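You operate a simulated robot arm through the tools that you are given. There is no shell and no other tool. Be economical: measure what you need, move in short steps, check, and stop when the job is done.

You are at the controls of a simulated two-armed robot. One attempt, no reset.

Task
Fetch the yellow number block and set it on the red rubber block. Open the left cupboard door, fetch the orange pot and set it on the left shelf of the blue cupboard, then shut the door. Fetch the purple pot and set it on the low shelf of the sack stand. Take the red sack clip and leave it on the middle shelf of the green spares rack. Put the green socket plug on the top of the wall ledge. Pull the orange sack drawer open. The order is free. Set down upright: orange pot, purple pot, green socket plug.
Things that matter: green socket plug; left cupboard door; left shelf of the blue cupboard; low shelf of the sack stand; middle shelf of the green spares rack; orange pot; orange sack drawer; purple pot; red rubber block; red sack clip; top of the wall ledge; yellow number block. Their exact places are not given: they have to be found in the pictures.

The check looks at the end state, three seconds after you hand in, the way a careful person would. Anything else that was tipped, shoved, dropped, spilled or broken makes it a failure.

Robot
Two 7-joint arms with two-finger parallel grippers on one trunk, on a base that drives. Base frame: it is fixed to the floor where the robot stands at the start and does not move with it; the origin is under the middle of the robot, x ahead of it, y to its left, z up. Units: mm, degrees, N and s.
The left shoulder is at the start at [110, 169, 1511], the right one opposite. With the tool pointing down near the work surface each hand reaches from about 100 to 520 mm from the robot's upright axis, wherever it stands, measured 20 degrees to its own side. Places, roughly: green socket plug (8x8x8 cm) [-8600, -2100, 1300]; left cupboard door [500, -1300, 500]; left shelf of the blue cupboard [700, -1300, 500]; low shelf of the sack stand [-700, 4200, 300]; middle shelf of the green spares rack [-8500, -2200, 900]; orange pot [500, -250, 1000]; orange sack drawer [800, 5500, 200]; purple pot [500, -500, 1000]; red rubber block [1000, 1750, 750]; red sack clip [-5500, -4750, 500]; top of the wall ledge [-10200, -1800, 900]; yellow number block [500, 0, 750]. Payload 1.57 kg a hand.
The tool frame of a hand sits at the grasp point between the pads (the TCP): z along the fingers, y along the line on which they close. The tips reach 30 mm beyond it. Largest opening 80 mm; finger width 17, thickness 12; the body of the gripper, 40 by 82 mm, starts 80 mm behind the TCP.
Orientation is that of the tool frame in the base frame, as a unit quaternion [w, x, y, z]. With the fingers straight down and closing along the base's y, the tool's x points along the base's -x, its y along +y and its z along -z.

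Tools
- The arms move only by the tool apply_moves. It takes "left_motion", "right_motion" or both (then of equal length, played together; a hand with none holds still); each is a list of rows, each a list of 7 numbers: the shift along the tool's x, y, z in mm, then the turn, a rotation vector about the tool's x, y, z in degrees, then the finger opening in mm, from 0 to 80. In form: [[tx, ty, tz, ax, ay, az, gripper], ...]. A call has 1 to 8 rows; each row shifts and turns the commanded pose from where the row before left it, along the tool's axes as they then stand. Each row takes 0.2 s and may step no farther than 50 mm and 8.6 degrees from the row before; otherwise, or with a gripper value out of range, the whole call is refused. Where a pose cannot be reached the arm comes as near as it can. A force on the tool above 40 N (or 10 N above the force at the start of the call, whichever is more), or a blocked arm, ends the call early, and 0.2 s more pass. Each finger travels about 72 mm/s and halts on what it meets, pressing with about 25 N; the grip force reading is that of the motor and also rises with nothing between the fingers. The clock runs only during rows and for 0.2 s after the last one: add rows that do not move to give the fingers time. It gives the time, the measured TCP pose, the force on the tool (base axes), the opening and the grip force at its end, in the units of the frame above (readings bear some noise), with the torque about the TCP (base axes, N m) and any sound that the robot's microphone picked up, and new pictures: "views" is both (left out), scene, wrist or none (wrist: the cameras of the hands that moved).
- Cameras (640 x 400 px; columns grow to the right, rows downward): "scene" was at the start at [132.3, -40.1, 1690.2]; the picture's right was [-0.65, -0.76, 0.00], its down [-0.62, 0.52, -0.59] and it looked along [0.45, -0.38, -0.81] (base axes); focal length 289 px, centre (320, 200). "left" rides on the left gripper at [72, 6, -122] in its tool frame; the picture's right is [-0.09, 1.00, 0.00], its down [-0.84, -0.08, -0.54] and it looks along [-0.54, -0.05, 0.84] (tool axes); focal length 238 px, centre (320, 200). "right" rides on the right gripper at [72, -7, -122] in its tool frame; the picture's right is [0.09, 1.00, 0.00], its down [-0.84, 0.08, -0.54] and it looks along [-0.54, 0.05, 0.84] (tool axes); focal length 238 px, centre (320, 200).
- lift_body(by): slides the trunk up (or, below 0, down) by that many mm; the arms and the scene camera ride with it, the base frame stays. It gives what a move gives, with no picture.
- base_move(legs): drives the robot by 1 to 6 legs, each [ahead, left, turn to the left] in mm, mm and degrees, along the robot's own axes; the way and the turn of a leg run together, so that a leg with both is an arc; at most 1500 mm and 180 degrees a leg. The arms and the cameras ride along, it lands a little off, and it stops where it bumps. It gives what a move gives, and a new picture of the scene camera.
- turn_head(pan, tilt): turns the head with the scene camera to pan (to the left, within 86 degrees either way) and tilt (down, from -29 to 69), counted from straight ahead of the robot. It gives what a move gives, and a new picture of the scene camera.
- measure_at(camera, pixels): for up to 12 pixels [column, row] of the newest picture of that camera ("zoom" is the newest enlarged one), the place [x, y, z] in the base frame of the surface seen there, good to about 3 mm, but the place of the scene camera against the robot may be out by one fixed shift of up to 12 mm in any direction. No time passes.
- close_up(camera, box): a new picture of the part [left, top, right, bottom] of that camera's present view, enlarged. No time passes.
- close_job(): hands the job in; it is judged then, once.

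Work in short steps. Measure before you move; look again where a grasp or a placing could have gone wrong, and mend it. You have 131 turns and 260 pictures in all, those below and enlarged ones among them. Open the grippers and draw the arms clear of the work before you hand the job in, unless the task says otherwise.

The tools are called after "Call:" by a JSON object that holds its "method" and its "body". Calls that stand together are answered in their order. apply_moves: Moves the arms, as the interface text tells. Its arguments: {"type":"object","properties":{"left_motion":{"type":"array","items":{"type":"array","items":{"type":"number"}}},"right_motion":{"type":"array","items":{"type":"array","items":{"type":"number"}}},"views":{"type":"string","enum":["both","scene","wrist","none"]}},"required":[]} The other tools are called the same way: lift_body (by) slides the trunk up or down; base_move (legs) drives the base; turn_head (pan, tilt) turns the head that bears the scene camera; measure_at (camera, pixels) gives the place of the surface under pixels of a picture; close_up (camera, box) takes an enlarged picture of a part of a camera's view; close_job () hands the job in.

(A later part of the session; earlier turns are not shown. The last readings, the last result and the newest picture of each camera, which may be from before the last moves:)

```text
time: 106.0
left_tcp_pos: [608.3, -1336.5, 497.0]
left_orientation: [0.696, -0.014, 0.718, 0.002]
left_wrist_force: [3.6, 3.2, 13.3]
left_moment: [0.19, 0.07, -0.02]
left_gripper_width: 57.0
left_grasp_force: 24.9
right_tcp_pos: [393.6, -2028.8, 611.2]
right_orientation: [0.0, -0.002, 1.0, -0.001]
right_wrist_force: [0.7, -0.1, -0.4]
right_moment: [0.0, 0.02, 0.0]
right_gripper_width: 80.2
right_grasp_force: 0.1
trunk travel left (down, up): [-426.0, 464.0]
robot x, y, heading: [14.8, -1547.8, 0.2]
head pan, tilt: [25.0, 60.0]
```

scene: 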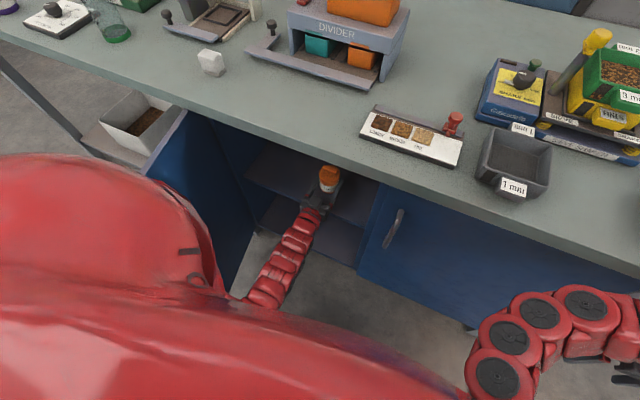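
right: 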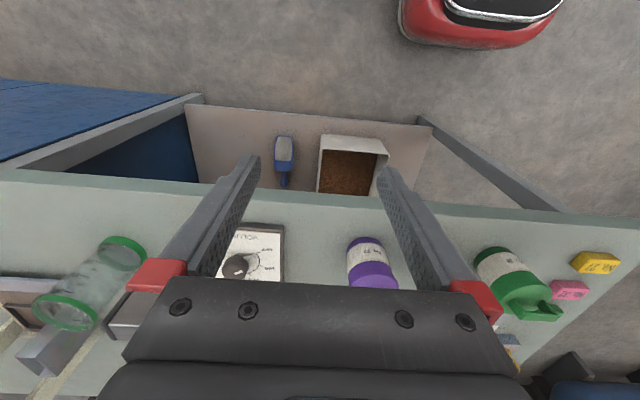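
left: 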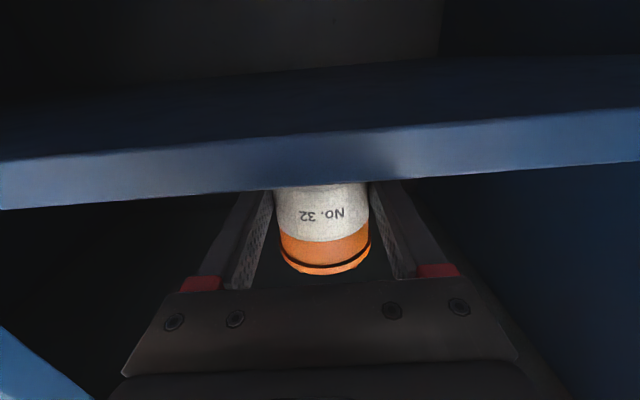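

Contact (13 N). I release and draw straight back.

Call:
{"method": "apply_moves", "body": {"left_motion": [[-1, 0, 0, 0, 0, 0, 70], [0, 0, 0, 0, 0, 0, 76], [0, 0, 0, 0, 0, 0, 76], [0, 0, -20, 0, 0, 0, 76], [0, 0, -35, 0, 0, 0, 76]], "views": "wrist"}}

Call:
{"method": "base_move", "body": {"legs": [[-500, 0, 0]]}}

```text
time: 107.2
left_tcp_pos: [554.7, -1336.1, 496.7]
left_orientation: [0.694, -0.014, 0.72, 0.002]
left_wrist_force: [0.5, -0.2, 0.5]
left_moment: [-0.01, -0.03, -0.03]
left_gripper_width: 76.3
left_grasp_force: 0.1
right_tcp_pos: [393.2, -2028.1, 612.3]
right_orientation: [0.0, -0.002, 1.0, 0.0]
right_wrist_force: [0.1, -0.3, -0.2]
right_moment: [0.02, 0.03, 0.01]
right_gripper_width: 80.0
right_grasp_force: 0.2
trunk travel left (down, up): [-426.0, 464.0]
robot x, y, heading: [17.9, -1550.4, 0.3]
head pan, tilt: [25.0, 60.0]
```

left: 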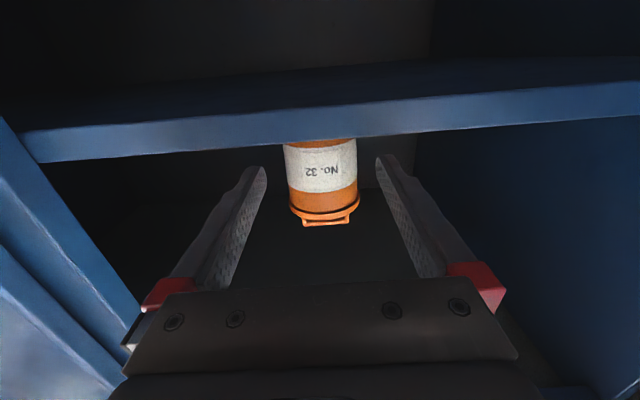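

```text
time: 110.1
left_tcp_pos: [50.0, -1337.8, 498.2]
left_orientation: [0.695, -0.013, 0.719, 0.002]
left_wrist_force: [0.8, 0.3, -0.2]
left_moment: [-0.02, 0.01, 0.03]
left_gripper_width: 75.9
left_grasp_force: 0.0
right_tcp_pos: [-108.1, -2030.3, 611.7]
right_orientation: [0.0, -0.002, 1.0, -0.001]
right_wrist_force: [-0.9, 0.2, 0.1]
right_moment: [0.02, -0.03, 0.04]
right_gripper_width: 80.0
right_grasp_force: 0.0
trunk travel left (down, up): [-426.0, 464.0]
robot x, y, heading: [-483.7, -1551.2, 0.5]
head pan, tilt: [25.0, 60.0]
```

scene: 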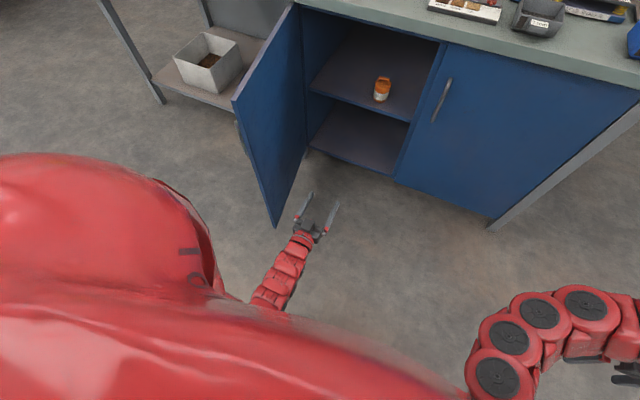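

The pot stands on the shelf at (382,88). Now I close the fingers, drive around to the outside of the door and sweep it shut below the handle.

Call:
{"method": "apply_moves", "body": {"left_motion": [[0, 0, 0, 0, 0, 0, 0], [0, 0, 0, 0, 0, 0, 0], [0, 0, 0, 0, 0, 0, 0]], "views": "none"}}

Call:
{"method": "base_move", "body": {"legs": [[-180, 0, 0], [0, 420, 0], [210, 0, 0]]}}

```text
time: 110.9
left_tcp_pos: [51.5, -1339.4, 497.1]
left_orientation: [0.694, -0.014, 0.72, 0.003]
left_wrist_force: [0.4, 0.1, 0.1]
left_moment: [0.0, -0.01, -0.03]
left_gripper_width: 0.0
left_grasp_force: 21.0
right_tcp_pos: [-108.2, -2030.8, 611.5]
right_orientation: [0.0, -0.002, 1.0, -0.001]
right_wrist_force: [0.3, -0.5, 0.4]
right_moment: [0.0, 0.0, 0.02]
right_gripper_width: 79.9
right_grasp_force: 0.1
trunk travel left (down, up): [-426.0, 464.0]
robot x, y, heading: [-485.4, -1550.8, 0.4]
head pan, tilt: [25.0, 60.0]
```

```text
time: 115.8
left_tcp_pos: [77.5, -926.1, 497.2]
left_orientation: [0.694, -0.013, 0.72, 0.002]
left_wrist_force: [-1.5, 0.3, 0.9]
left_moment: [0.0, -0.02, 0.03]
left_gripper_width: 0.0
left_grasp_force: 21.3
right_tcp_pos: [-86.5, -1615.9, 610.5]
right_orientation: [0.0, 0.001, 1.0, -0.001]
right_wrist_force: [0.1, 0.6, -0.1]
right_moment: [0.02, 0.04, 0.0]
right_gripper_width: 80.0
right_grasp_force: 0.0
trunk travel left (down, up): [-426.0, 464.0]
robot x, y, heading: [-462.0, -1131.9, 0.0]
head pan, tilt: [25.0, 60.0]
```

scene: 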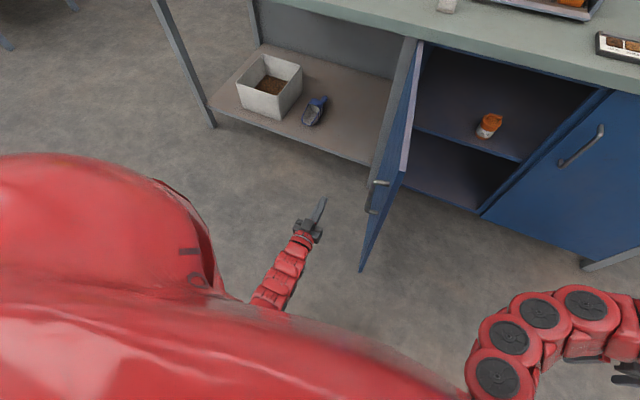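

Hand is outside the door. I advance 60 and sweep right.

Call:
{"method": "base_move", "body": {"legs": [[60, 0, 0], [0, -290, 0]]}}

```text
time: 118.4
left_tcp_pos: [137.7, -1222.8, 498.5]
left_orientation: [0.694, -0.01, 0.72, -0.001]
left_wrist_force: [0.0, 0.0, -0.5]
left_moment: [-0.01, 0.02, 0.02]
left_gripper_width: 0.0
left_grasp_force: 21.5
right_tcp_pos: [-27.6, -1912.9, 611.1]
right_orientation: [0.0, 0.003, 1.0, 0.0]
right_wrist_force: [0.0, 0.4, 0.1]
right_moment: [-0.01, 0.04, 0.01]
right_gripper_width: 79.7
right_grasp_force: 0.1
trunk travel left (down, up): [-426.0, 464.0]
robot x, y, heading: [-402.5, -1426.3, -0.2]
head pan, tilt: [25.0, 60.0]
```

scene: 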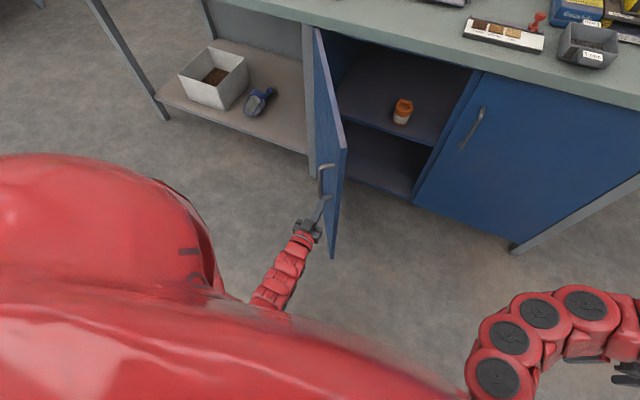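

The door is following. I continue diagonally toward closed.

Call:
{"method": "base_move", "body": {"legs": [[150, -130, 0]]}}

```text
time: 120.0
left_tcp_pos: [286.4, -1356.4, 497.2]
left_orientation: [0.694, -0.007, 0.72, -0.003]
left_wrist_force: [-0.4, 0.1, -0.8]
left_moment: [-0.06, 0.03, 0.02]
left_gripper_width: 0.0
left_grasp_force: 21.8
right_tcp_pos: [117.3, -2045.1, 610.3]
right_orientation: [-0.001, 0.004, 1.0, -0.001]
right_wrist_force: [0.6, -0.2, 0.0]
right_moment: [-0.01, -0.05, -0.02]
right_gripper_width: 80.2
right_grasp_force: 0.1
trunk travel left (down, up): [-426.0, 464.0]
robot x, y, heading: [-253.1, -1555.8, -0.6]
head pan, tilt: [25.0, 60.0]
```

scene: 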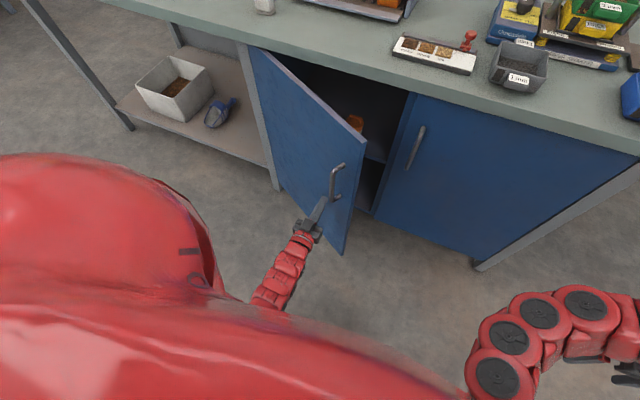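

Door about 30° open. I push straight ahead 130 with the base, then finish gently with the arm.

Call:
{"method": "base_move", "body": {"legs": [[130, -10, 0.6]]}}

Call:
{"method": "apply_moves", "body": {"left_motion": [[0, 0, 10, 0, 0, 0, 0], [0, 0, 12, 0, 0, 0, 0], [0, 0, 12, 0, 0, 0, 0], [0, 0, 12, 0, 0, 0, 0], [0, 0, 10, 0, 0, 0, 0], [0, 0, 8, 0, 0, 0, 0], [0, 0, 6, 0, 0, 0, 0]], "views": "scene"}}

```text
time: 121.3
left_tcp_pos: [413.4, -1362.2, 496.5]
left_orientation: [0.694, -0.012, 0.72, 0.0]
left_wrist_force: [-0.6, -0.5, 0.3]
left_moment: [-0.01, -0.03, -0.01]
left_gripper_width: 0.2
left_grasp_force: 21.4
right_tcp_pos: [249.0, -2052.9, 612.6]
right_orientation: [-0.001, 0.001, 1.0, -0.002]
right_wrist_force: [-0.1, 0.1, -0.9]
right_moment: [0.02, -0.01, 0.02]
right_gripper_width: 79.9
right_grasp_force: 0.1
trunk travel left (down, up): [-426.0, 464.0]
robot x, y, heading: [-124.4, -1567.7, 0.0]
head pan, tilt: [25.0, 60.0]
```

scene: 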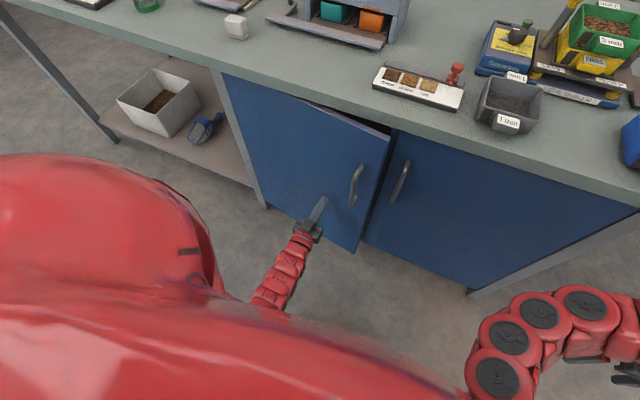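

```text
time: 122.9
left_tcp_pos: [483.5, -1361.7, 495.1]
left_orientation: [0.694, -0.011, 0.72, 0.0]
left_wrist_force: [0.4, -0.7, -0.6]
left_moment: [-0.02, -0.03, 0.01]
left_gripper_width: 0.1
left_grasp_force: 21.3
right_tcp_pos: [249.5, -2053.1, 611.5]
right_orientation: [-0.001, 0.002, 1.0, -0.001]
right_wrist_force: [-0.6, -0.5, 0.4]
right_moment: [0.01, 0.0, 0.01]
right_gripper_width: 79.9
right_grasp_force: 0.1
trunk travel left (down, up): [-426.0, 464.0]
robot x, y, heading: [-128.8, -1569.3, -0.1]
head pan, tilt: [25.0, 60.0]
```

scene: 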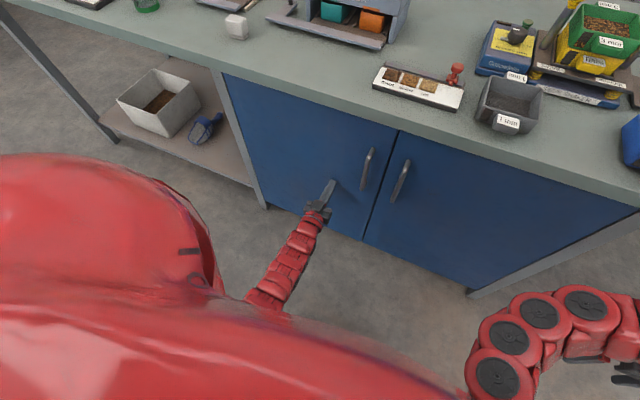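

Looks shut. I press a few mm more until resistance, then measure the door plane.

Call:
{"method": "apply_moves", "body": {"left_motion": [[0, 0, 4, 0, 0, 0, 0], [0, 0, 3, 0, 0, 0, 0], [0, 0, 3, 0, 0, 0, 0], [0, 0, 3, 0, 0, 0, 0]], "views": "none"}}

Call:
{"method": "close_up", "body": {"camera": "scene", "box": [220, 70, 500, 280]}}

Call:
{"method": "measure_at", "body": {"camera": "scene", "pixels": [[385, 145], [365, 215], [405, 150], [375, 235], [250, 130], [300, 110]]}}

```text
time: 123.6
left_tcp_pos: [486.2, -1361.1, 494.5]
left_orientation: [0.694, -0.012, 0.72, 0.0]
left_wrist_force: [-16.1, -1.6, 7.7]
left_moment: [-0.04, -0.32, -0.13]
left_gripper_width: 0.0
left_grasp_force: 21.4
right_tcp_pos: [246.7, -2052.7, 612.1]
right_orientation: [0.0, 0.001, 1.0, -0.001]
right_wrist_force: [0.2, -0.1, -0.1]
right_moment: [0.01, -0.02, -0.01]
right_gripper_width: 80.1
right_grasp_force: 0.1
trunk travel left (down, up): [-426.0, 464.0]
robot x, y, heading: [-127.0, -1573.6, -0.1]
head pan, tilt: [25.0, 60.0]
stopped in row 3 (left hand): the force on the tool passed its limit at 46 N (the readings are from after the stop); the commanded pose is now the measured one
```

```text
1.90 times, centred on (360, 175) of scene
```

zoom: 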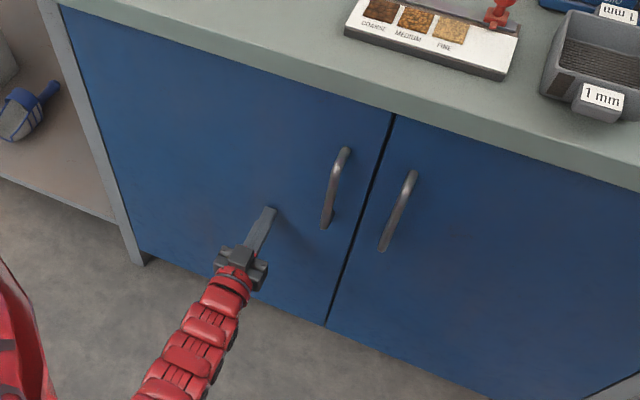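

```text
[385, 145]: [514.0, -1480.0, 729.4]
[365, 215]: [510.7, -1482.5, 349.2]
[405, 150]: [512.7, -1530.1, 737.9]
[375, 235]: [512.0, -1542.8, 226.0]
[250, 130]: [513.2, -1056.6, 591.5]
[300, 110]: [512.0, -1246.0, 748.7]
```

The door is flush with its neighbour. I back off, pull the right hand into a better working pose, and drive to the yellow block.

Call:
{"method": "base_move", "body": {"legs": [[-350, 0, 0], [0, 1400, 0], [0, 270, 0]]}}

Call:
{"method": "apply_moves", "body": {"right_motion": [[0, 0, 40, 0, 0, 0, 80], [0, 0, 40, 0, 0, 0, 80], [0, 45, 0, 0, 0, 0, 80], [0, 45, 0, 0, 0, 0, 80], [0, 45, 0, 0, 0, 0, 80], [0, 45, 0, 0, 0, 0, 80], [0, 45, 0, 0, 0, 0, 80], [0, 45, 0, 0, 0, 0, 80]], "views": "none"}}

Call:
{"method": "apply_moves", "body": {"right_motion": [[-40, 0, 0, 0, 0, 0, 80], [-40, 0, 0, 0, 0, 0, 80], [-30, 0, 0, 0, 0, 0, 80]], "views": "none"}}

Call:
{"method": "lift_body", "body": {"by": 400}}

Call:
{"method": "turn_head", "body": {"pan": 0, "tilt": 40}}

```text
time: 133.8
left_tcp_pos: [152.5, 263.1, 492.5]
left_orientation: [0.693, -0.007, 0.72, -0.005]
left_wrist_force: [-0.3, -0.5, 0.7]
left_moment: [0.03, 0.01, 0.01]
left_gripper_width: 0.0
left_grasp_force: 21.0
right_tcp_pos: [-95.7, -424.9, 612.2]
right_orientation: [-0.002, 0.008, 1.0, -0.002]
right_wrist_force: [0.4, -0.2, 0.6]
right_moment: [-0.02, -0.04, -0.01]
right_gripper_width: 80.0
right_grasp_force: 0.0
trunk travel left (down, up): [-426.0, 464.0]
robot x, y, heading: [-467.4, 62.0, -0.9]
head pan, tilt: [25.0, 60.0]
```

scene: 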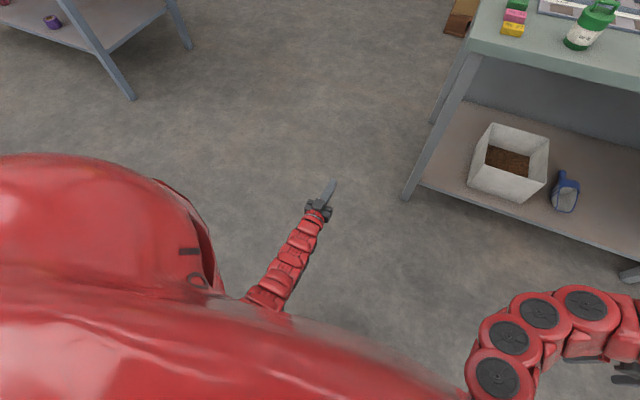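

```text
time: 135.6
left_tcp_pos: [152.5, 263.3, 493.4]
left_orientation: [0.694, -0.007, 0.72, -0.005]
left_wrist_force: [-0.8, -0.1, -0.2]
left_moment: [0.03, -0.01, 0.02]
left_gripper_width: 0.1
left_grasp_force: 21.1
right_tcp_pos: [-91.5, -157.0, 532.5]
right_orientation: [-0.001, 0.007, 1.0, 0.0]
right_wrist_force: [0.3, 0.8, 0.5]
right_moment: [0.0, -0.03, -0.01]
right_gripper_width: 80.2
right_grasp_force: 0.0
trunk travel left (down, up): [-426.0, 464.0]
robot x, y, heading: [-462.1, 60.8, -0.6]
head pan, tilt: [25.0, 60.0]
```

```text
time: 136.4
left_tcp_pos: [152.8, 262.7, 493.1]
left_orientation: [0.693, -0.006, 0.721, -0.005]
left_wrist_force: [0.1, -0.8, 0.1]
left_moment: [0.01, -0.03, -0.01]
left_gripper_width: 0.0
left_grasp_force: 21.4
right_tcp_pos: [18.2, -157.3, 531.3]
right_orientation: [-0.001, 0.008, 1.0, -0.001]
right_wrist_force: [0.4, 0.4, 0.2]
right_moment: [0.02, -0.01, 0.0]
right_gripper_width: 79.9
right_grasp_force: 0.0
trunk travel left (down, up): [-426.0, 464.0]
robot x, y, heading: [-462.2, 66.7, -0.5]
head pan, tilt: [25.0, 60.0]
```

```text
time: 140.2
left_tcp_pos: [151.5, 263.4, 892.0]
left_orientation: [0.693, -0.007, 0.721, -0.004]
left_wrist_force: [-0.1, 0.2, -0.2]
left_moment: [0.02, 0.05, 0.02]
left_gripper_width: 0.2
left_grasp_force: 21.3
right_tcp_pos: [16.9, -157.6, 931.2]
right_orientation: [-0.002, 0.008, 1.0, -0.001]
right_wrist_force: [0.7, -0.1, 0.2]
right_moment: [0.0, -0.03, -0.01]
right_gripper_width: 80.1
right_grasp_force: 0.0
trunk travel left (down, up): [-826.0, 64.0]
robot x, y, heading: [-460.6, 64.3, -0.7]
head pan, tilt: [25.0, 60.0]
```

```text
time: 141.1
left_tcp_pos: [152.3, 262.9, 892.8]
left_orientation: [0.694, -0.006, 0.72, -0.005]
left_wrist_force: [-0.2, -0.2, 0.0]
left_moment: [0.02, 0.0, 0.0]
left_gripper_width: 0.0
left_grasp_force: 20.8
right_tcp_pos: [16.4, -157.9, 932.5]
right_orientation: [-0.002, 0.008, 1.0, -0.001]
right_wrist_force: [0.3, 0.4, 0.5]
right_moment: [-0.02, -0.01, 0.0]
right_gripper_width: 80.0
right_grasp_force: 0.1
trunk travel left (down, up): [-826.0, 64.0]
robot x, y, heading: [-457.1, 64.6, -0.9]
head pan, tilt: [0.0, 40.0]
```

scene: 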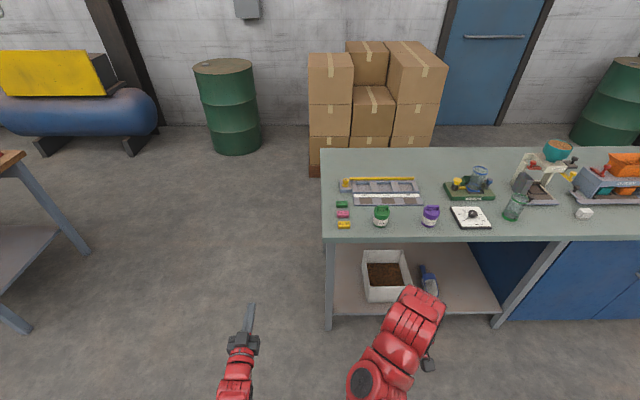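

I drive the right hand over the yellow block (tips stay at z≈902, above the 878 top).

Call:
{"method": "base_move", "body": {"legs": [[0, 105, 0.8], [505, 0, 0]]}}

Call:
{"method": "close_up", "body": {"camera": "right", "box": [0, 0, 640, 400]}}

```text
time: 144.8
left_tcp_pos: [657.7, 373.0, 892.2]
left_orientation: [0.693, -0.01, 0.721, -0.002]
left_wrist_force: [-1.1, -0.4, 0.0]
left_moment: [0.01, -0.02, 0.01]
left_gripper_width: 0.0
left_grasp_force: 21.8
right_tcp_pos: [527.7, -49.0, 932.2]
right_orientation: [-0.001, 0.003, 1.0, 0.0]
right_wrist_force: [0.3, 0.0, 0.6]
right_moment: [-0.01, 0.02, -0.01]
right_gripper_width: 79.9
right_grasp_force: 0.1
trunk travel left (down, up): [-826.0, 64.0]
robot x, y, heading: [44.5, 164.5, 0.0]
head pan, tilt: [0.0, 40.0]
```

scene: 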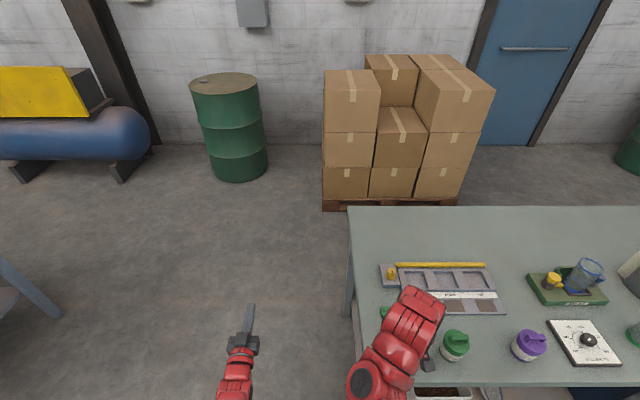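

```text
1.00 times, centred on (320, 200) of right (not enlarged: the box is as wide or as high as the picture)
```

zoom: 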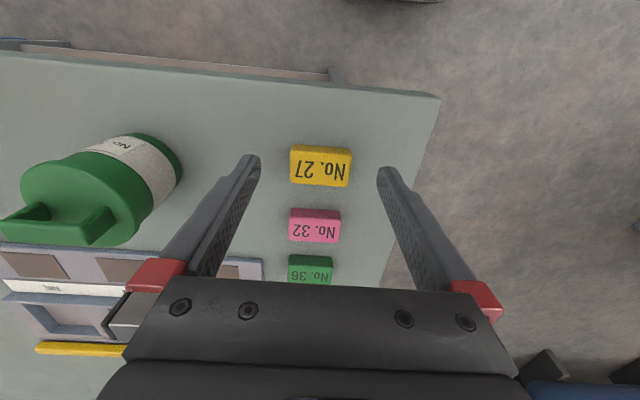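

I measure the yellow block's corners in this right-camera picture.

Call:
{"method": "measure_at", "body": {"camera": "zoom", "pixels": [[294, 150], [347, 152], [294, 182], [347, 184], [320, 166], [320, 120], [318, 211]]}}

```text
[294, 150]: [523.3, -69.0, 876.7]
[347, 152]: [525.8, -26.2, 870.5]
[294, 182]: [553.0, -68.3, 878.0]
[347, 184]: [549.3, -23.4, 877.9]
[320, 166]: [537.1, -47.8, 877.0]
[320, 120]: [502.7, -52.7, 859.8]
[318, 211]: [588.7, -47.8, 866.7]
```

Block centre (537,-46), z 860–878. I descend so the tips end ~3 mm above the table and close.

Call:
{"method": "apply_moves", "body": {"right_motion": [[-9, 3, 0, 0, 0, 0, 70], [0, 0, 25, 0, 0, 0, 70], [0, 0, 14, 0, 0, 0, 70], [0, 0, 0, 0, 0, 0, 30], [0, 0, 0, 0, 0, 0, 30], [0, 0, 0, 0, 0, 0, 30]], "views": "wrist"}}

```text
time: 146.2
left_tcp_pos: [657.8, 372.9, 892.5]
left_orientation: [0.693, -0.01, 0.721, -0.001]
left_wrist_force: [-0.1, 0.3, -0.1]
left_moment: [-0.02, 0.0, -0.03]
left_gripper_width: 0.0
left_grasp_force: 21.5
right_tcp_pos: [536.6, -46.0, 893.0]
right_orientation: [-0.002, 0.003, 1.0, -0.002]
right_wrist_force: [0.4, 0.2, 0.3]
right_moment: [0.02, -0.01, 0.0]
right_gripper_width: 48.7
right_grasp_force: 25.0
trunk travel left (down, up): [-826.0, 64.0]
robot x, y, heading: [47.3, 166.4, -0.2]
head pan, tilt: [0.0, 40.0]
```

right: 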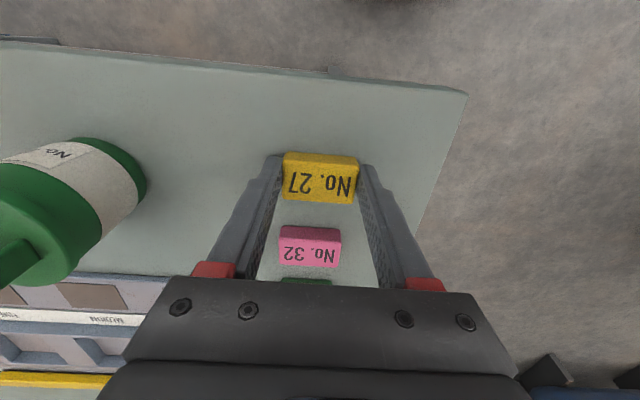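

Gripped (48.7 mm). I raise the block, back off and drive to the purple pot, opening the left hand.

Call:
{"method": "apply_moves", "body": {"right_motion": [[0, 0, -30, 0, 0, 0, 30], [0, 0, -30, 0, 0, 0, 30], [0, 0, 0, 0, 0, 0, 30]], "left_motion": [[0, 0, 0, 0, 0, 0, 80], [0, 0, 0, 0, 0, 0, 80], [0, 0, 0, 0, 0, 0, 80]], "views": "none"}}

Call:
{"method": "base_move", "body": {"legs": [[-330, 0, 0], [0, -765, 0]]}}

Call:
{"method": "close_up", "body": {"camera": "left", "box": [0, 0, 640, 400]}}

```text
time: 147.0
left_tcp_pos: [658.5, 374.0, 893.4]
left_orientation: [0.693, -0.011, 0.721, 0.0]
left_wrist_force: [0.3, 1.5, -0.7]
left_moment: [0.0, -0.02, 0.0]
left_gripper_width: 79.9
left_grasp_force: 0.1
right_tcp_pos: [535.9, -46.7, 952.0]
right_orientation: [-0.001, 0.003, 1.0, -0.001]
right_wrist_force: [-0.3, -0.9, -0.8]
right_moment: [0.03, 0.01, -0.02]
right_gripper_width: 48.7
right_grasp_force: 25.0
trunk travel left (down, up): [-826.0, 64.0]
robot x, y, heading: [45.5, 162.0, 0.1]
head pan, tilt: [0.0, 40.0]
```

```text
time: 152.9
left_tcp_pos: [326.2, -387.9, 892.9]
left_orientation: [0.694, -0.011, 0.72, 0.0]
left_wrist_force: [0.8, -0.1, 0.3]
left_moment: [0.01, -0.01, 0.03]
left_gripper_width: 80.2
left_grasp_force: 0.1
right_tcp_pos: [203.5, -806.4, 953.2]
right_orientation: [-0.001, 0.004, 1.0, -0.001]
right_wrist_force: [0.0, -0.6, 0.1]
right_moment: [-0.01, 0.02, -0.04]
right_gripper_width: 48.5
right_grasp_force: 24.6
trunk travel left (down, up): [-826.0, 64.0]
robot x, y, heading: [-290.4, -592.9, -0.4]
head pan, tilt: [0.0, 40.0]
```

scene: 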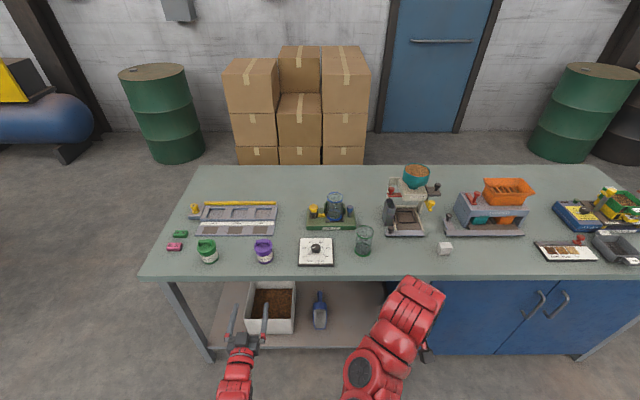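

```text
1.00 times, centred on (320, 200) of left (not enlarged: the box is as wide or as high as the picture)
```

zoom: 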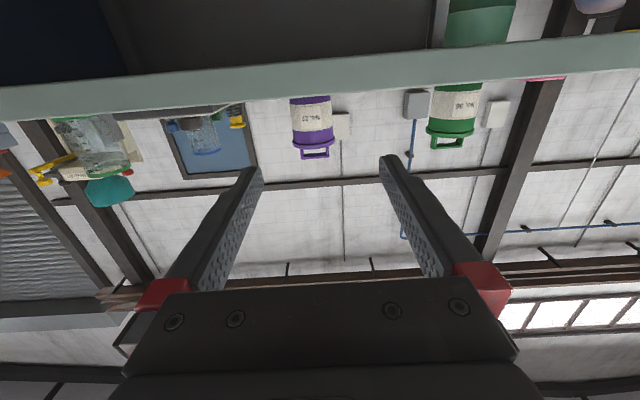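

Call:
{"method": "measure_at", "body": {"camera": "zoom", "pixels": [[312, 118], [293, 118], [331, 118], [312, 100], [312, 140]]}}

```text
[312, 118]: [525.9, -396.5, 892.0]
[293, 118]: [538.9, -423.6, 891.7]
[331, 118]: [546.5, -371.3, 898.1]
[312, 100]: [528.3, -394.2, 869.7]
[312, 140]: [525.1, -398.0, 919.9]
```

Purple pot centre ≈(555,-397). I drive 110 ahead and 8 right, then advance and close with the arm.

Call:
{"method": "base_move", "body": {"legs": [[110, -8, 0.4]]}}

Call:
{"method": "close_up", "body": {"camera": "left", "box": [0, 0, 640, 400]}}

```text
time: 154.1
left_tcp_pos: [433.2, -390.3, 893.0]
left_orientation: [0.693, -0.012, 0.721, 0.001]
left_wrist_force: [0.3, 0.7, 0.1]
left_moment: [-0.01, 0.0, 0.0]
left_gripper_width: 80.1
left_grasp_force: 0.0
right_tcp_pos: [313.5, -810.9, 951.4]
right_orientation: [-0.001, 0.0, 1.0, -0.001]
right_wrist_force: [-0.3, -0.1, -0.2]
right_moment: [0.02, 0.0, -0.03]
right_gripper_width: 48.9
right_grasp_force: 24.8
trunk travel left (down, up): [-826.0, 64.0]
robot x, y, heading: [-180.0, -602.0, 0.2]
head pan, tilt: [0.0, 40.0]
```

scene: 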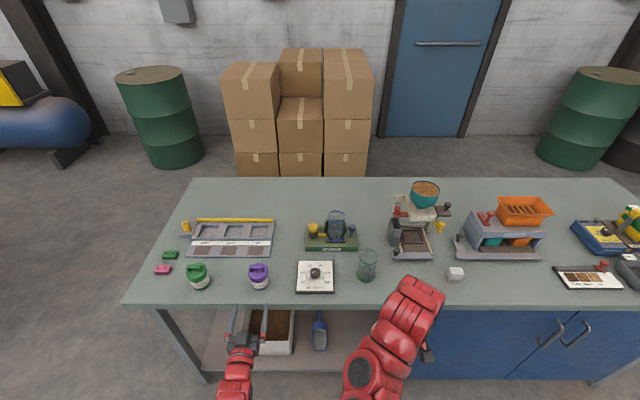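

```text
1.00 times, centred on (320, 200) of left (not enlarged: the box is as wide or as high as the picture)
```

zoom: 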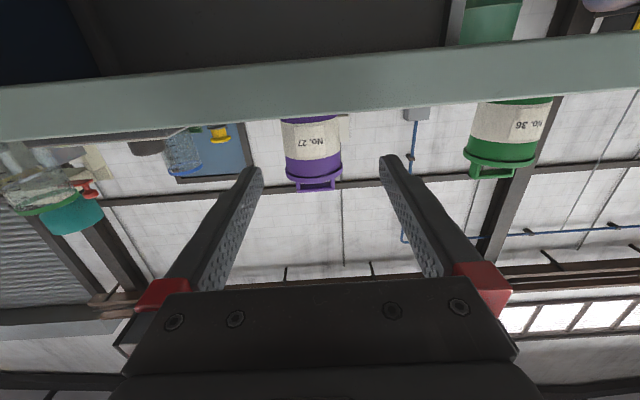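

I correct 8 mm sideways with the arm and drive the last 113 mm with the base (the arm is already extended).

Call:
{"method": "apply_moves", "body": {"left_motion": [[2, -8, 0, 0.9, 0, 0, 80], [0, 0, 0, 0, 0, 0, 80]], "views": "none"}}

Call:
{"method": "base_move", "body": {"legs": [[70, 0, 0]]}}

Call:
{"method": "close_up", "body": {"camera": "left", "box": [0, 0, 640, 400]}}

```text
time: 154.7
left_tcp_pos: [434.8, -399.4, 891.0]
left_orientation: [0.693, -0.008, 0.721, -0.004]
left_wrist_force: [0.0, 0.7, -0.3]
left_moment: [0.0, 0.04, 0.02]
left_gripper_width: 79.8
left_grasp_force: 0.0
right_tcp_pos: [314.8, -811.9, 950.7]
right_orientation: [-0.001, 0.0, 1.0, -0.001]
right_wrist_force: [0.0, 0.0, -0.5]
right_moment: [-0.02, 0.0, 0.0]
right_gripper_width: 48.8
right_grasp_force: 25.0
trunk travel left (down, up): [-826.0, 64.0]
robot x, y, heading: [-178.1, -602.8, 0.1]
head pan, tilt: [0.0, 40.0]
```

```text
time: 155.7
left_tcp_pos: [502.3, -397.6, 892.7]
left_orientation: [0.694, -0.009, 0.72, -0.003]
left_wrist_force: [-0.2, -1.2, 0.1]
left_moment: [0.04, -0.01, 0.02]
left_gripper_width: 80.1
left_grasp_force: 0.1
right_tcp_pos: [383.5, -810.0, 953.3]
right_orientation: [-0.001, -0.001, 1.0, -0.001]
right_wrist_force: [-0.2, -0.1, -0.7]
right_moment: [0.01, 0.03, 0.0]
right_gripper_width: 48.7
right_grasp_force: 25.0
trunk travel left (down, up): [-826.0, 64.0]
robot x, y, heading: [-110.7, -602.8, 0.0]
head pan, tilt: [0.0, 40.0]
```

scene: 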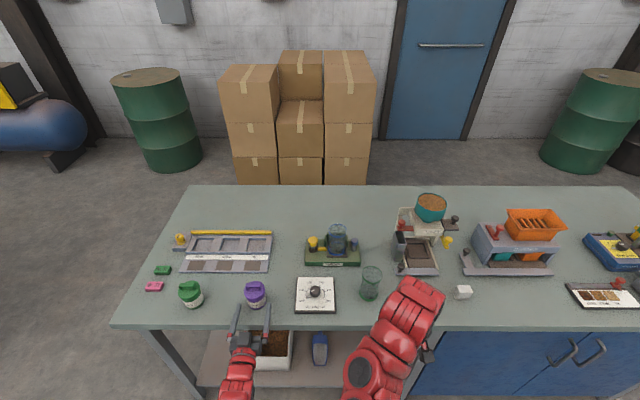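

```text
1.00 times, centred on (320, 200) of left (not enlarged: the box is as wide or as high as the picture)
```

zoom: 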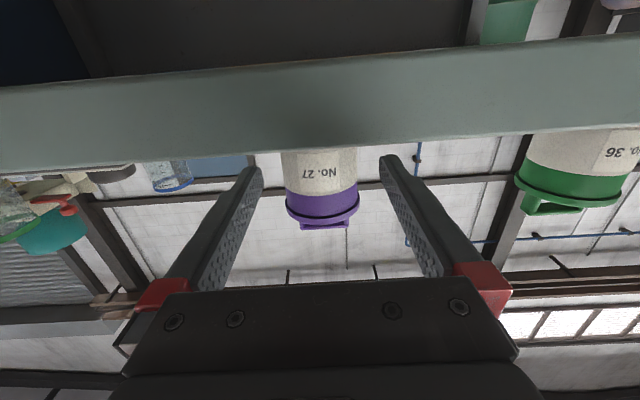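

Centred. I drive 45 more and close.

Call:
{"method": "base_move", "body": {"legs": [[45, 0, 0]]}}

Call:
{"method": "apply_moves", "body": {"left_motion": [[0, 0, 0, 0, 0, 0, 40], [0, 0, 0, 0, 0, 0, 40], [0, 0, 0, 0, 0, 0, 40]], "views": "wrist"}}

```text
time: 156.6
left_tcp_pos: [547.0, -398.4, 893.9]
left_orientation: [0.693, -0.009, 0.72, -0.004]
left_wrist_force: [-1.1, -0.2, 1.0]
left_moment: [0.03, 0.0, -0.03]
left_gripper_width: 80.1
left_grasp_force: 0.1
right_tcp_pos: [426.8, -809.8, 953.6]
right_orientation: [0.001, -0.001, 1.0, -0.001]
right_wrist_force: [0.1, -0.9, 0.3]
right_moment: [-0.04, 0.02, -0.02]
right_gripper_width: 48.6
right_grasp_force: 24.9
trunk travel left (down, up): [-826.0, 64.0]
robot x, y, heading: [-65.0, -598.4, 0.1]
head pan, tilt: [0.0, 40.0]
```

scene: 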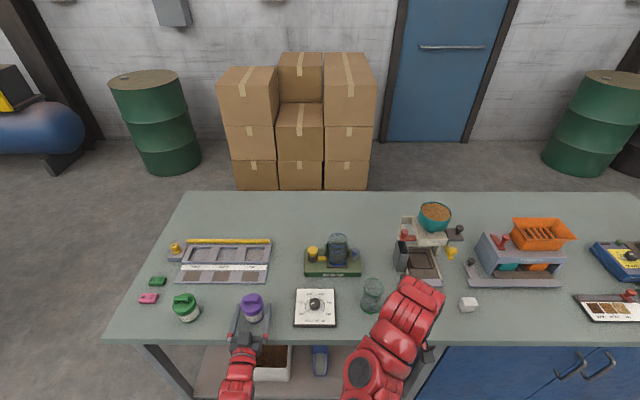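

```text
time: 157.4
left_tcp_pos: [548.6, -398.5, 891.7]
left_orientation: [0.693, -0.008, 0.721, -0.004]
left_wrist_force: [0.4, -0.6, -0.9]
left_moment: [-0.03, -0.02, -0.03]
left_gripper_width: 57.2
left_grasp_force: 25.2
right_tcp_pos: [428.0, -809.8, 952.0]
right_orientation: [-0.001, -0.001, 1.0, -0.001]
right_wrist_force: [0.3, 0.9, 0.4]
right_moment: [0.01, 0.01, -0.02]
right_gripper_width: 48.5
right_grasp_force: 24.8
trunk travel left (down, up): [-826.0, 64.0]
robot x, y, heading: [-69.1, -602.9, 0.2]
head pan, tilt: [0.0, 40.0]
```

left: 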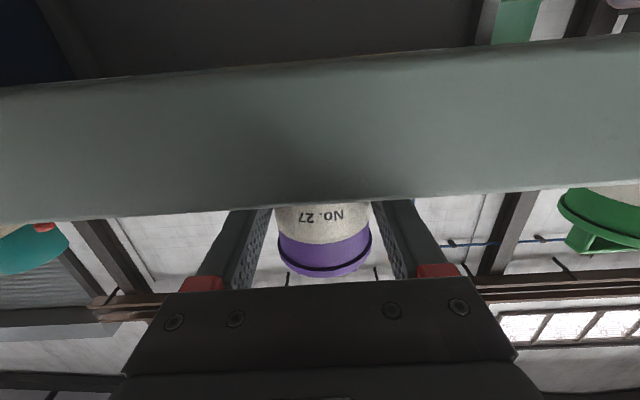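

Purple pot held (57 mm). I lift it, back off, drive to clear floor left of the table and measure the surroundings near the second table.

Call:
{"method": "lift_body", "body": {"by": 50}}

Call:
{"method": "base_move", "body": {"legs": [[-330, 0, 0], [0, 1480, 0], [900, 0, 0]]}}

Call:
{"method": "turn_head", "body": {"pan": 40, "tilt": 35}}

```text
time: 158.3
left_tcp_pos: [547.7, -396.2, 942.5]
left_orientation: [0.693, -0.008, 0.721, -0.004]
left_wrist_force: [-0.3, -0.2, -1.3]
left_moment: [0.01, -0.01, 0.01]
left_gripper_width: 56.9
left_grasp_force: 24.9
right_tcp_pos: [429.5, -810.2, 1002.0]
right_orientation: [0.0, 0.0, 1.0, -0.001]
right_wrist_force: [0.2, 0.0, 0.2]
right_moment: [-0.01, 0.0, 0.02]
right_gripper_width: 48.7
right_grasp_force: 25.3
trunk travel left (down, up): [-876.0, 14.0]
robot x, y, heading: [-61.1, -605.0, 0.1]
head pan, tilt: [0.0, 40.0]
```

```text
time: 171.8
left_tcp_pos: [1134.8, 1054.6, 941.9]
left_orientation: [0.693, 0.0, 0.721, -0.012]
left_wrist_force: [-0.3, 0.3, -0.7]
left_moment: [0.0, 0.0, 0.01]
left_gripper_width: 57.1
left_grasp_force: 24.8
right_tcp_pos: [1005.0, 644.1, 1002.4]
right_orientation: [-0.001, 0.01, 1.0, -0.001]
right_wrist_force: [-0.9, -0.4, 0.3]
right_moment: [-0.04, 0.0, -0.02]
right_gripper_width: 48.8
right_grasp_force: 25.2
trunk travel left (down, up): [-876.0, 14.0]
robot x, y, heading: [519.1, 861.2, -1.3]
head pan, tilt: [0.0, 40.0]
```

scene: 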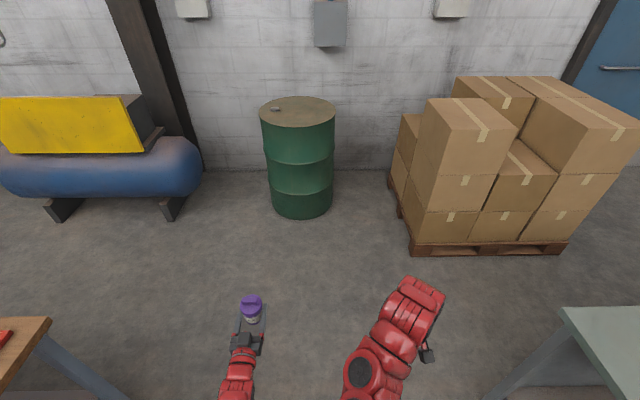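

```text
time: 172.9
left_tcp_pos: [1133.8, 1053.4, 942.2]
left_orientation: [0.694, 0.001, 0.72, -0.012]
left_wrist_force: [-0.2, -0.4, -0.7]
left_moment: [0.02, 0.03, 0.04]
left_gripper_width: 57.3
left_grasp_force: 25.3
right_tcp_pos: [1005.5, 643.4, 1002.6]
right_orientation: [-0.002, 0.011, 1.0, 0.0]
right_wrist_force: [1.2, 0.3, -0.1]
right_moment: [0.05, -0.01, 0.02]
right_gripper_width: 48.8
right_grasp_force: 25.2
trunk travel left (down, up): [-876.0, 14.0]
robot x, y, heading: [514.3, 867.3, -0.9]
head pan, tilt: [40.0, 35.0]
```

scene: 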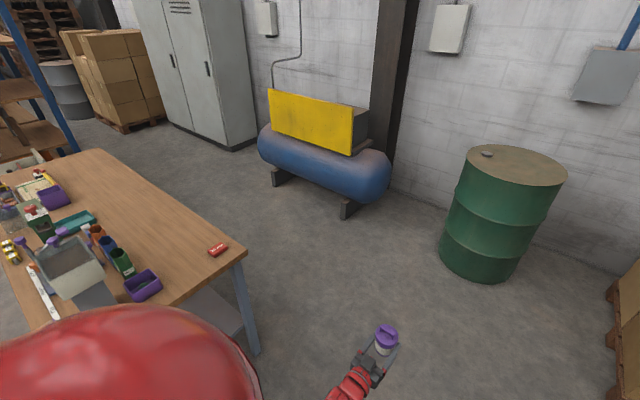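

Call:
{"method": "measure_at", "body": {"camera": "scene", "pixels": [[218, 250], [240, 250], [215, 280], [110, 150], [270, 180], [350, 215], [440, 250], [385, 165], [143, 285], [75, 265]]}}

Call:
{"method": "close_up", "body": {"camera": "scene", "box": [0, 140, 260, 320]}}

```text
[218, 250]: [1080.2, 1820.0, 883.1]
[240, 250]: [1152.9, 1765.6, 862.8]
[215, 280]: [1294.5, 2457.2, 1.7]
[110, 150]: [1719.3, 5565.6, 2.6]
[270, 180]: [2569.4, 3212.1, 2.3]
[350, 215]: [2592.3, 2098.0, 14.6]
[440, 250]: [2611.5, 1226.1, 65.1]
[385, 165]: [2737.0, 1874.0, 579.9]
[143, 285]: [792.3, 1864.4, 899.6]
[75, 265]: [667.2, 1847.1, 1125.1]
```

```text
2.22 times, centred on (130, 230) of scene
```

zoom: 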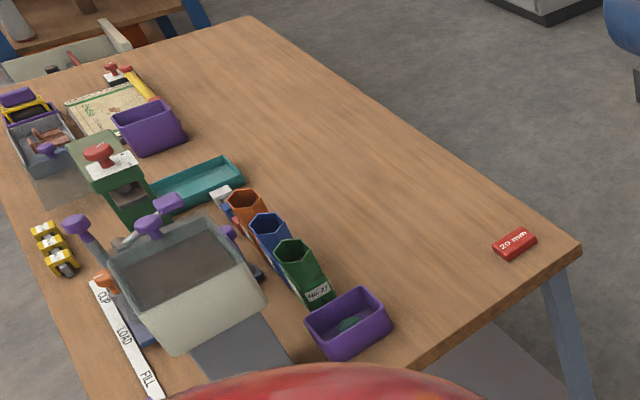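

Red block is near (1081,1820), top ≈880, on the corner. The east side is clear, so I turn around here and back to it, approaching with the right hand from the east.

Call:
{"method": "measure_at", "body": {"camera": "zoom", "pixels": [[498, 240], [520, 228], [537, 238], [512, 252], [515, 238]]}}

Call:
{"method": "base_move", "body": {"legs": [[0, 0, 180], [-1065, 0, 0]]}}

```text
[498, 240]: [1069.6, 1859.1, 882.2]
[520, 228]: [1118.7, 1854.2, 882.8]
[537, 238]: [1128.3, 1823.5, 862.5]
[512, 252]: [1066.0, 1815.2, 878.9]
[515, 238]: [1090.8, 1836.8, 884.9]
```

```text
time: 185.8
left_tcp_pos: [970.0, 668.9, 941.4]
left_orientation: [-0.012, 0.72, -0.001, -0.694]
left_wrist_force: [0.5, 0.3, -0.7]
left_moment: [0.0, 0.02, 0.02]
left_gripper_width: 57.0
left_grasp_force: 24.6
right_tcp_pos: [1099.8, 1079.9, 1002.5]
right_orientation: [-0.001, 1.0, -0.011, 0.0]
right_wrist_force: [0.2, -0.4, 0.1]
right_moment: [0.0, 0.01, 0.0]
right_gripper_width: 48.8
right_grasp_force: 25.3
trunk travel left (down, up): [-876.0, 14.0]
robot x, y, heading: [1592.2, 857.9, 179.0]
head pan, tilt: [40.0, 35.0]
```

scene: 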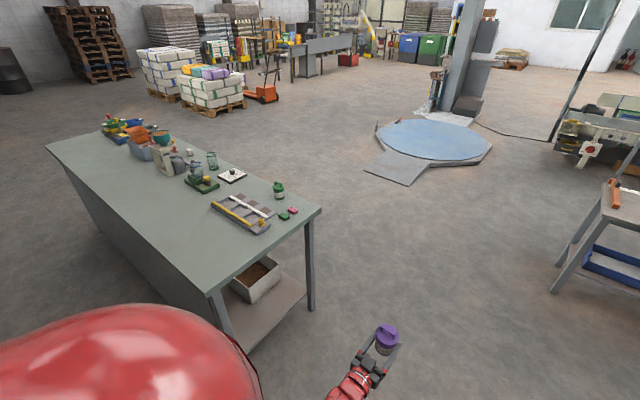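

Now drive right 745 to bring the right hand over the red block, then look with its camera.

Call:
{"method": "base_move", "body": {"legs": [[0, -745, 1]]}}

Call:
{"method": "close_up", "body": {"camera": "right", "box": [0, 0, 640, 400]}}

```text
time: 189.8
left_tcp_pos: [980.9, 1400.9, 941.0]
left_orientation: [-0.007, 0.72, 0.004, -0.693]
left_wrist_force: [-0.5, 0.2, -1.6]
left_moment: [-0.01, -0.03, 0.02]
left_gripper_width: 57.2
left_grasp_force: 25.0
right_tcp_pos: [1103.7, 1814.4, 1001.7]
right_orientation: [-0.001, 1.0, -0.003, 0.001]
right_wrist_force: [-0.2, 0.6, 0.0]
right_moment: [-0.01, -0.01, -0.02]
right_gripper_width: 48.8
right_grasp_force: 25.8
trunk travel left (down, up): [-876.0, 14.0]
robot x, y, heading: [1594.7, 1603.0, 180.0]
head pan, tilt: [40.0, 35.0]
```

scene: 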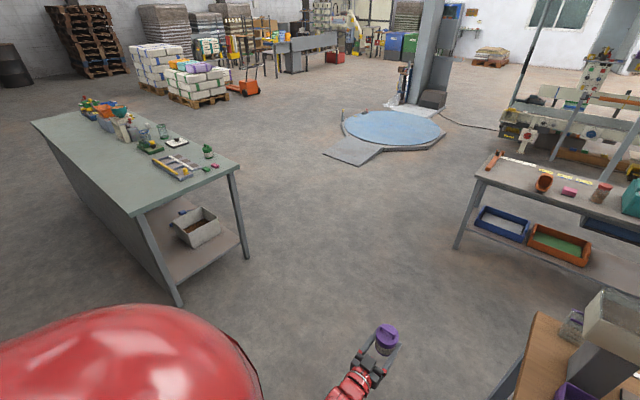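

```text
1.00 times, centred on (320, 200) of right (not enlarged: the box is as wide or as high as the picture)
```

zoom: 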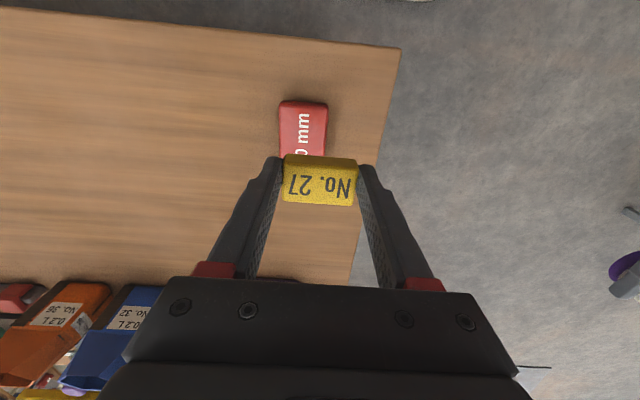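

Call:
{"method": "measure_at", "body": {"camera": "zoom", "pixels": [[283, 104], [324, 106], [281, 150], [324, 150], [303, 125], [270, 130], [345, 130], [300, 60]]}}

```text
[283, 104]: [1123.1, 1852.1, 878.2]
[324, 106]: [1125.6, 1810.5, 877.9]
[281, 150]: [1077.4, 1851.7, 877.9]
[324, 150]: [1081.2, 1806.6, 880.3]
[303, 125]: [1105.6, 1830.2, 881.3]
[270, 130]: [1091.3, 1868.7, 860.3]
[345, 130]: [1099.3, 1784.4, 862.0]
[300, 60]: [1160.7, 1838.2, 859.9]
```

Red block spans y 1807–1852, x to 1125; the inner end is hidden. I view it with the head camera.

Call:
{"method": "turn_head", "body": {"pan": -25, "tilt": 58}}

Call:
{"method": "close_up", "body": {"camera": "scene", "box": [200, 100, 500, 290]}}

```text
time: 191.2
left_tcp_pos: [982.3, 1401.3, 942.1]
left_orientation: [-0.007, 0.72, 0.004, -0.694]
left_wrist_force: [-0.8, -0.4, 0.0]
left_moment: [-0.01, -0.02, 0.0]
left_gripper_width: 57.1
left_grasp_force: 25.1
right_tcp_pos: [1103.6, 1813.3, 1000.8]
right_orientation: [-0.001, 1.0, -0.002, 0.001]
right_wrist_force: [-0.4, -0.2, -0.1]
right_moment: [0.02, -0.01, 0.0]
right_gripper_width: 48.7
right_grasp_force: 24.9
trunk travel left (down, up): [-876.0, 14.0]
robot x, y, heading: [1593.8, 1599.4, 179.9]
head pan, tilt: [-25.0, 58.0]
```

scene: 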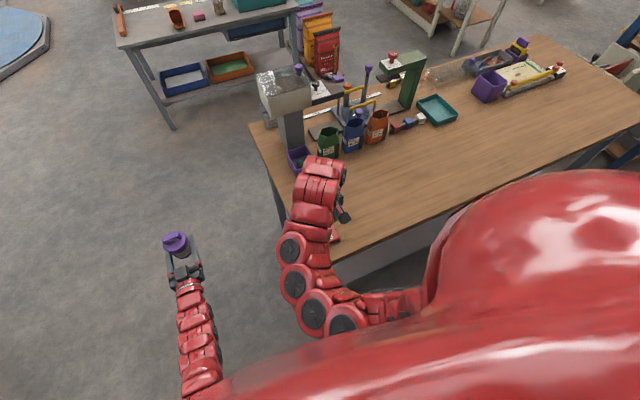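

```text
2.11 times, centred on (350, 195) of scene
```

zoom: 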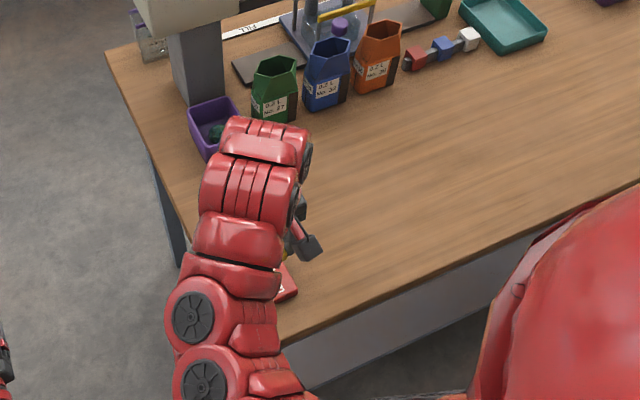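

The arm hides it. I shift the right hand 55 mm to −x and look again.

Call:
{"method": "apply_moves", "body": {"right_motion": [[-28, 0, 0, 0, 0, 0, 30], [-27, 0, 0, 0, 0, 0, 30]], "views": "wrist"}}

```text
time: 191.8
left_tcp_pos: [981.9, 1401.9, 940.5]
left_orientation: [-0.005, 0.721, 0.006, -0.693]
left_wrist_force: [-0.9, 0.4, -0.7]
left_moment: [0.02, 0.0, 0.03]
left_gripper_width: 56.7
left_grasp_force: 25.0
right_tcp_pos: [1047.4, 1814.5, 1000.9]
right_orientation: [-0.001, 1.0, -0.002, 0.002]
right_wrist_force: [0.0, -0.7, -0.9]
right_moment: [0.03, 0.0, 0.0]
right_gripper_width: 48.8
right_grasp_force: 24.8
trunk travel left (down, up): [-876.0, 14.0]
robot x, y, heading: [1597.0, 1606.8, 180.0]
head pan, tilt: [-25.0, 58.0]
```

right: 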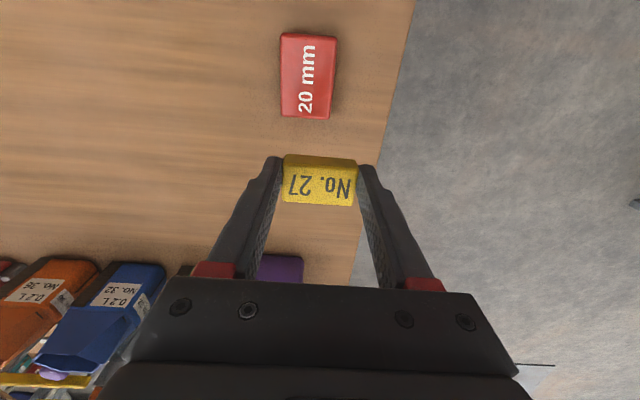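

Call:
{"method": "measure_at", "body": {"camera": "right", "pixels": [[284, 38], [334, 42], [283, 112], [330, 114], [308, 75], [288, 178], [350, 180], [320, 165], [320, 195]]}}

```text
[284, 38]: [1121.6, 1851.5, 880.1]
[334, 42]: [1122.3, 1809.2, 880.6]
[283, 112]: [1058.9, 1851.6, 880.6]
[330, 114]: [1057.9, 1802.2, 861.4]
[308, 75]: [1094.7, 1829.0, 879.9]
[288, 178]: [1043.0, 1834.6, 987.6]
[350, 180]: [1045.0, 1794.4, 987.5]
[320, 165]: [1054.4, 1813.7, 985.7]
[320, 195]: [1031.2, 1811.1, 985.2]
```

Red block: x 1058–1124, y 1807–1853, top 880. I move over its centre (1091,1830) and descend to just above.

Call:
{"method": "apply_moves", "body": {"right_motion": [[23, -8, 0, 0, 0, 0, 30], [22, -8, 0, 0, 0, 0, 30], [0, 0, 35, 0, 0, 0, 30], [0, 0, 35, 0, 0, 0, 30], [0, 0, 12, 0, 0, 0, 30], [0, 0, 0, 0, 0, 0, 30]], "views": "wrist"}}

```text
time: 193.2
left_tcp_pos: [981.8, 1402.1, 941.2]
left_orientation: [-0.005, 0.721, 0.006, -0.693]
left_wrist_force: [0.0, -0.1, -1.6]
left_moment: [0.03, 0.01, -0.01]
left_gripper_width: 56.7
left_grasp_force: 24.9
right_tcp_pos: [1094.7, 1830.2, 920.2]
right_orientation: [-0.001, 1.0, -0.002, 0.002]
right_wrist_force: [-0.4, -0.3, -0.6]
right_moment: [0.0, -0.02, 0.0]
right_gripper_width: 48.3
right_grasp_force: 24.8
trunk travel left (down, up): [-876.0, 14.0]
robot x, y, heading: [1592.8, 1605.1, 180.3]
head pan, tilt: [-25.0, 58.0]
```

right: 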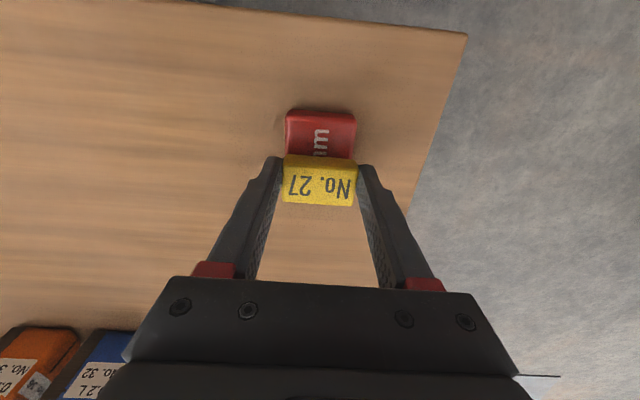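

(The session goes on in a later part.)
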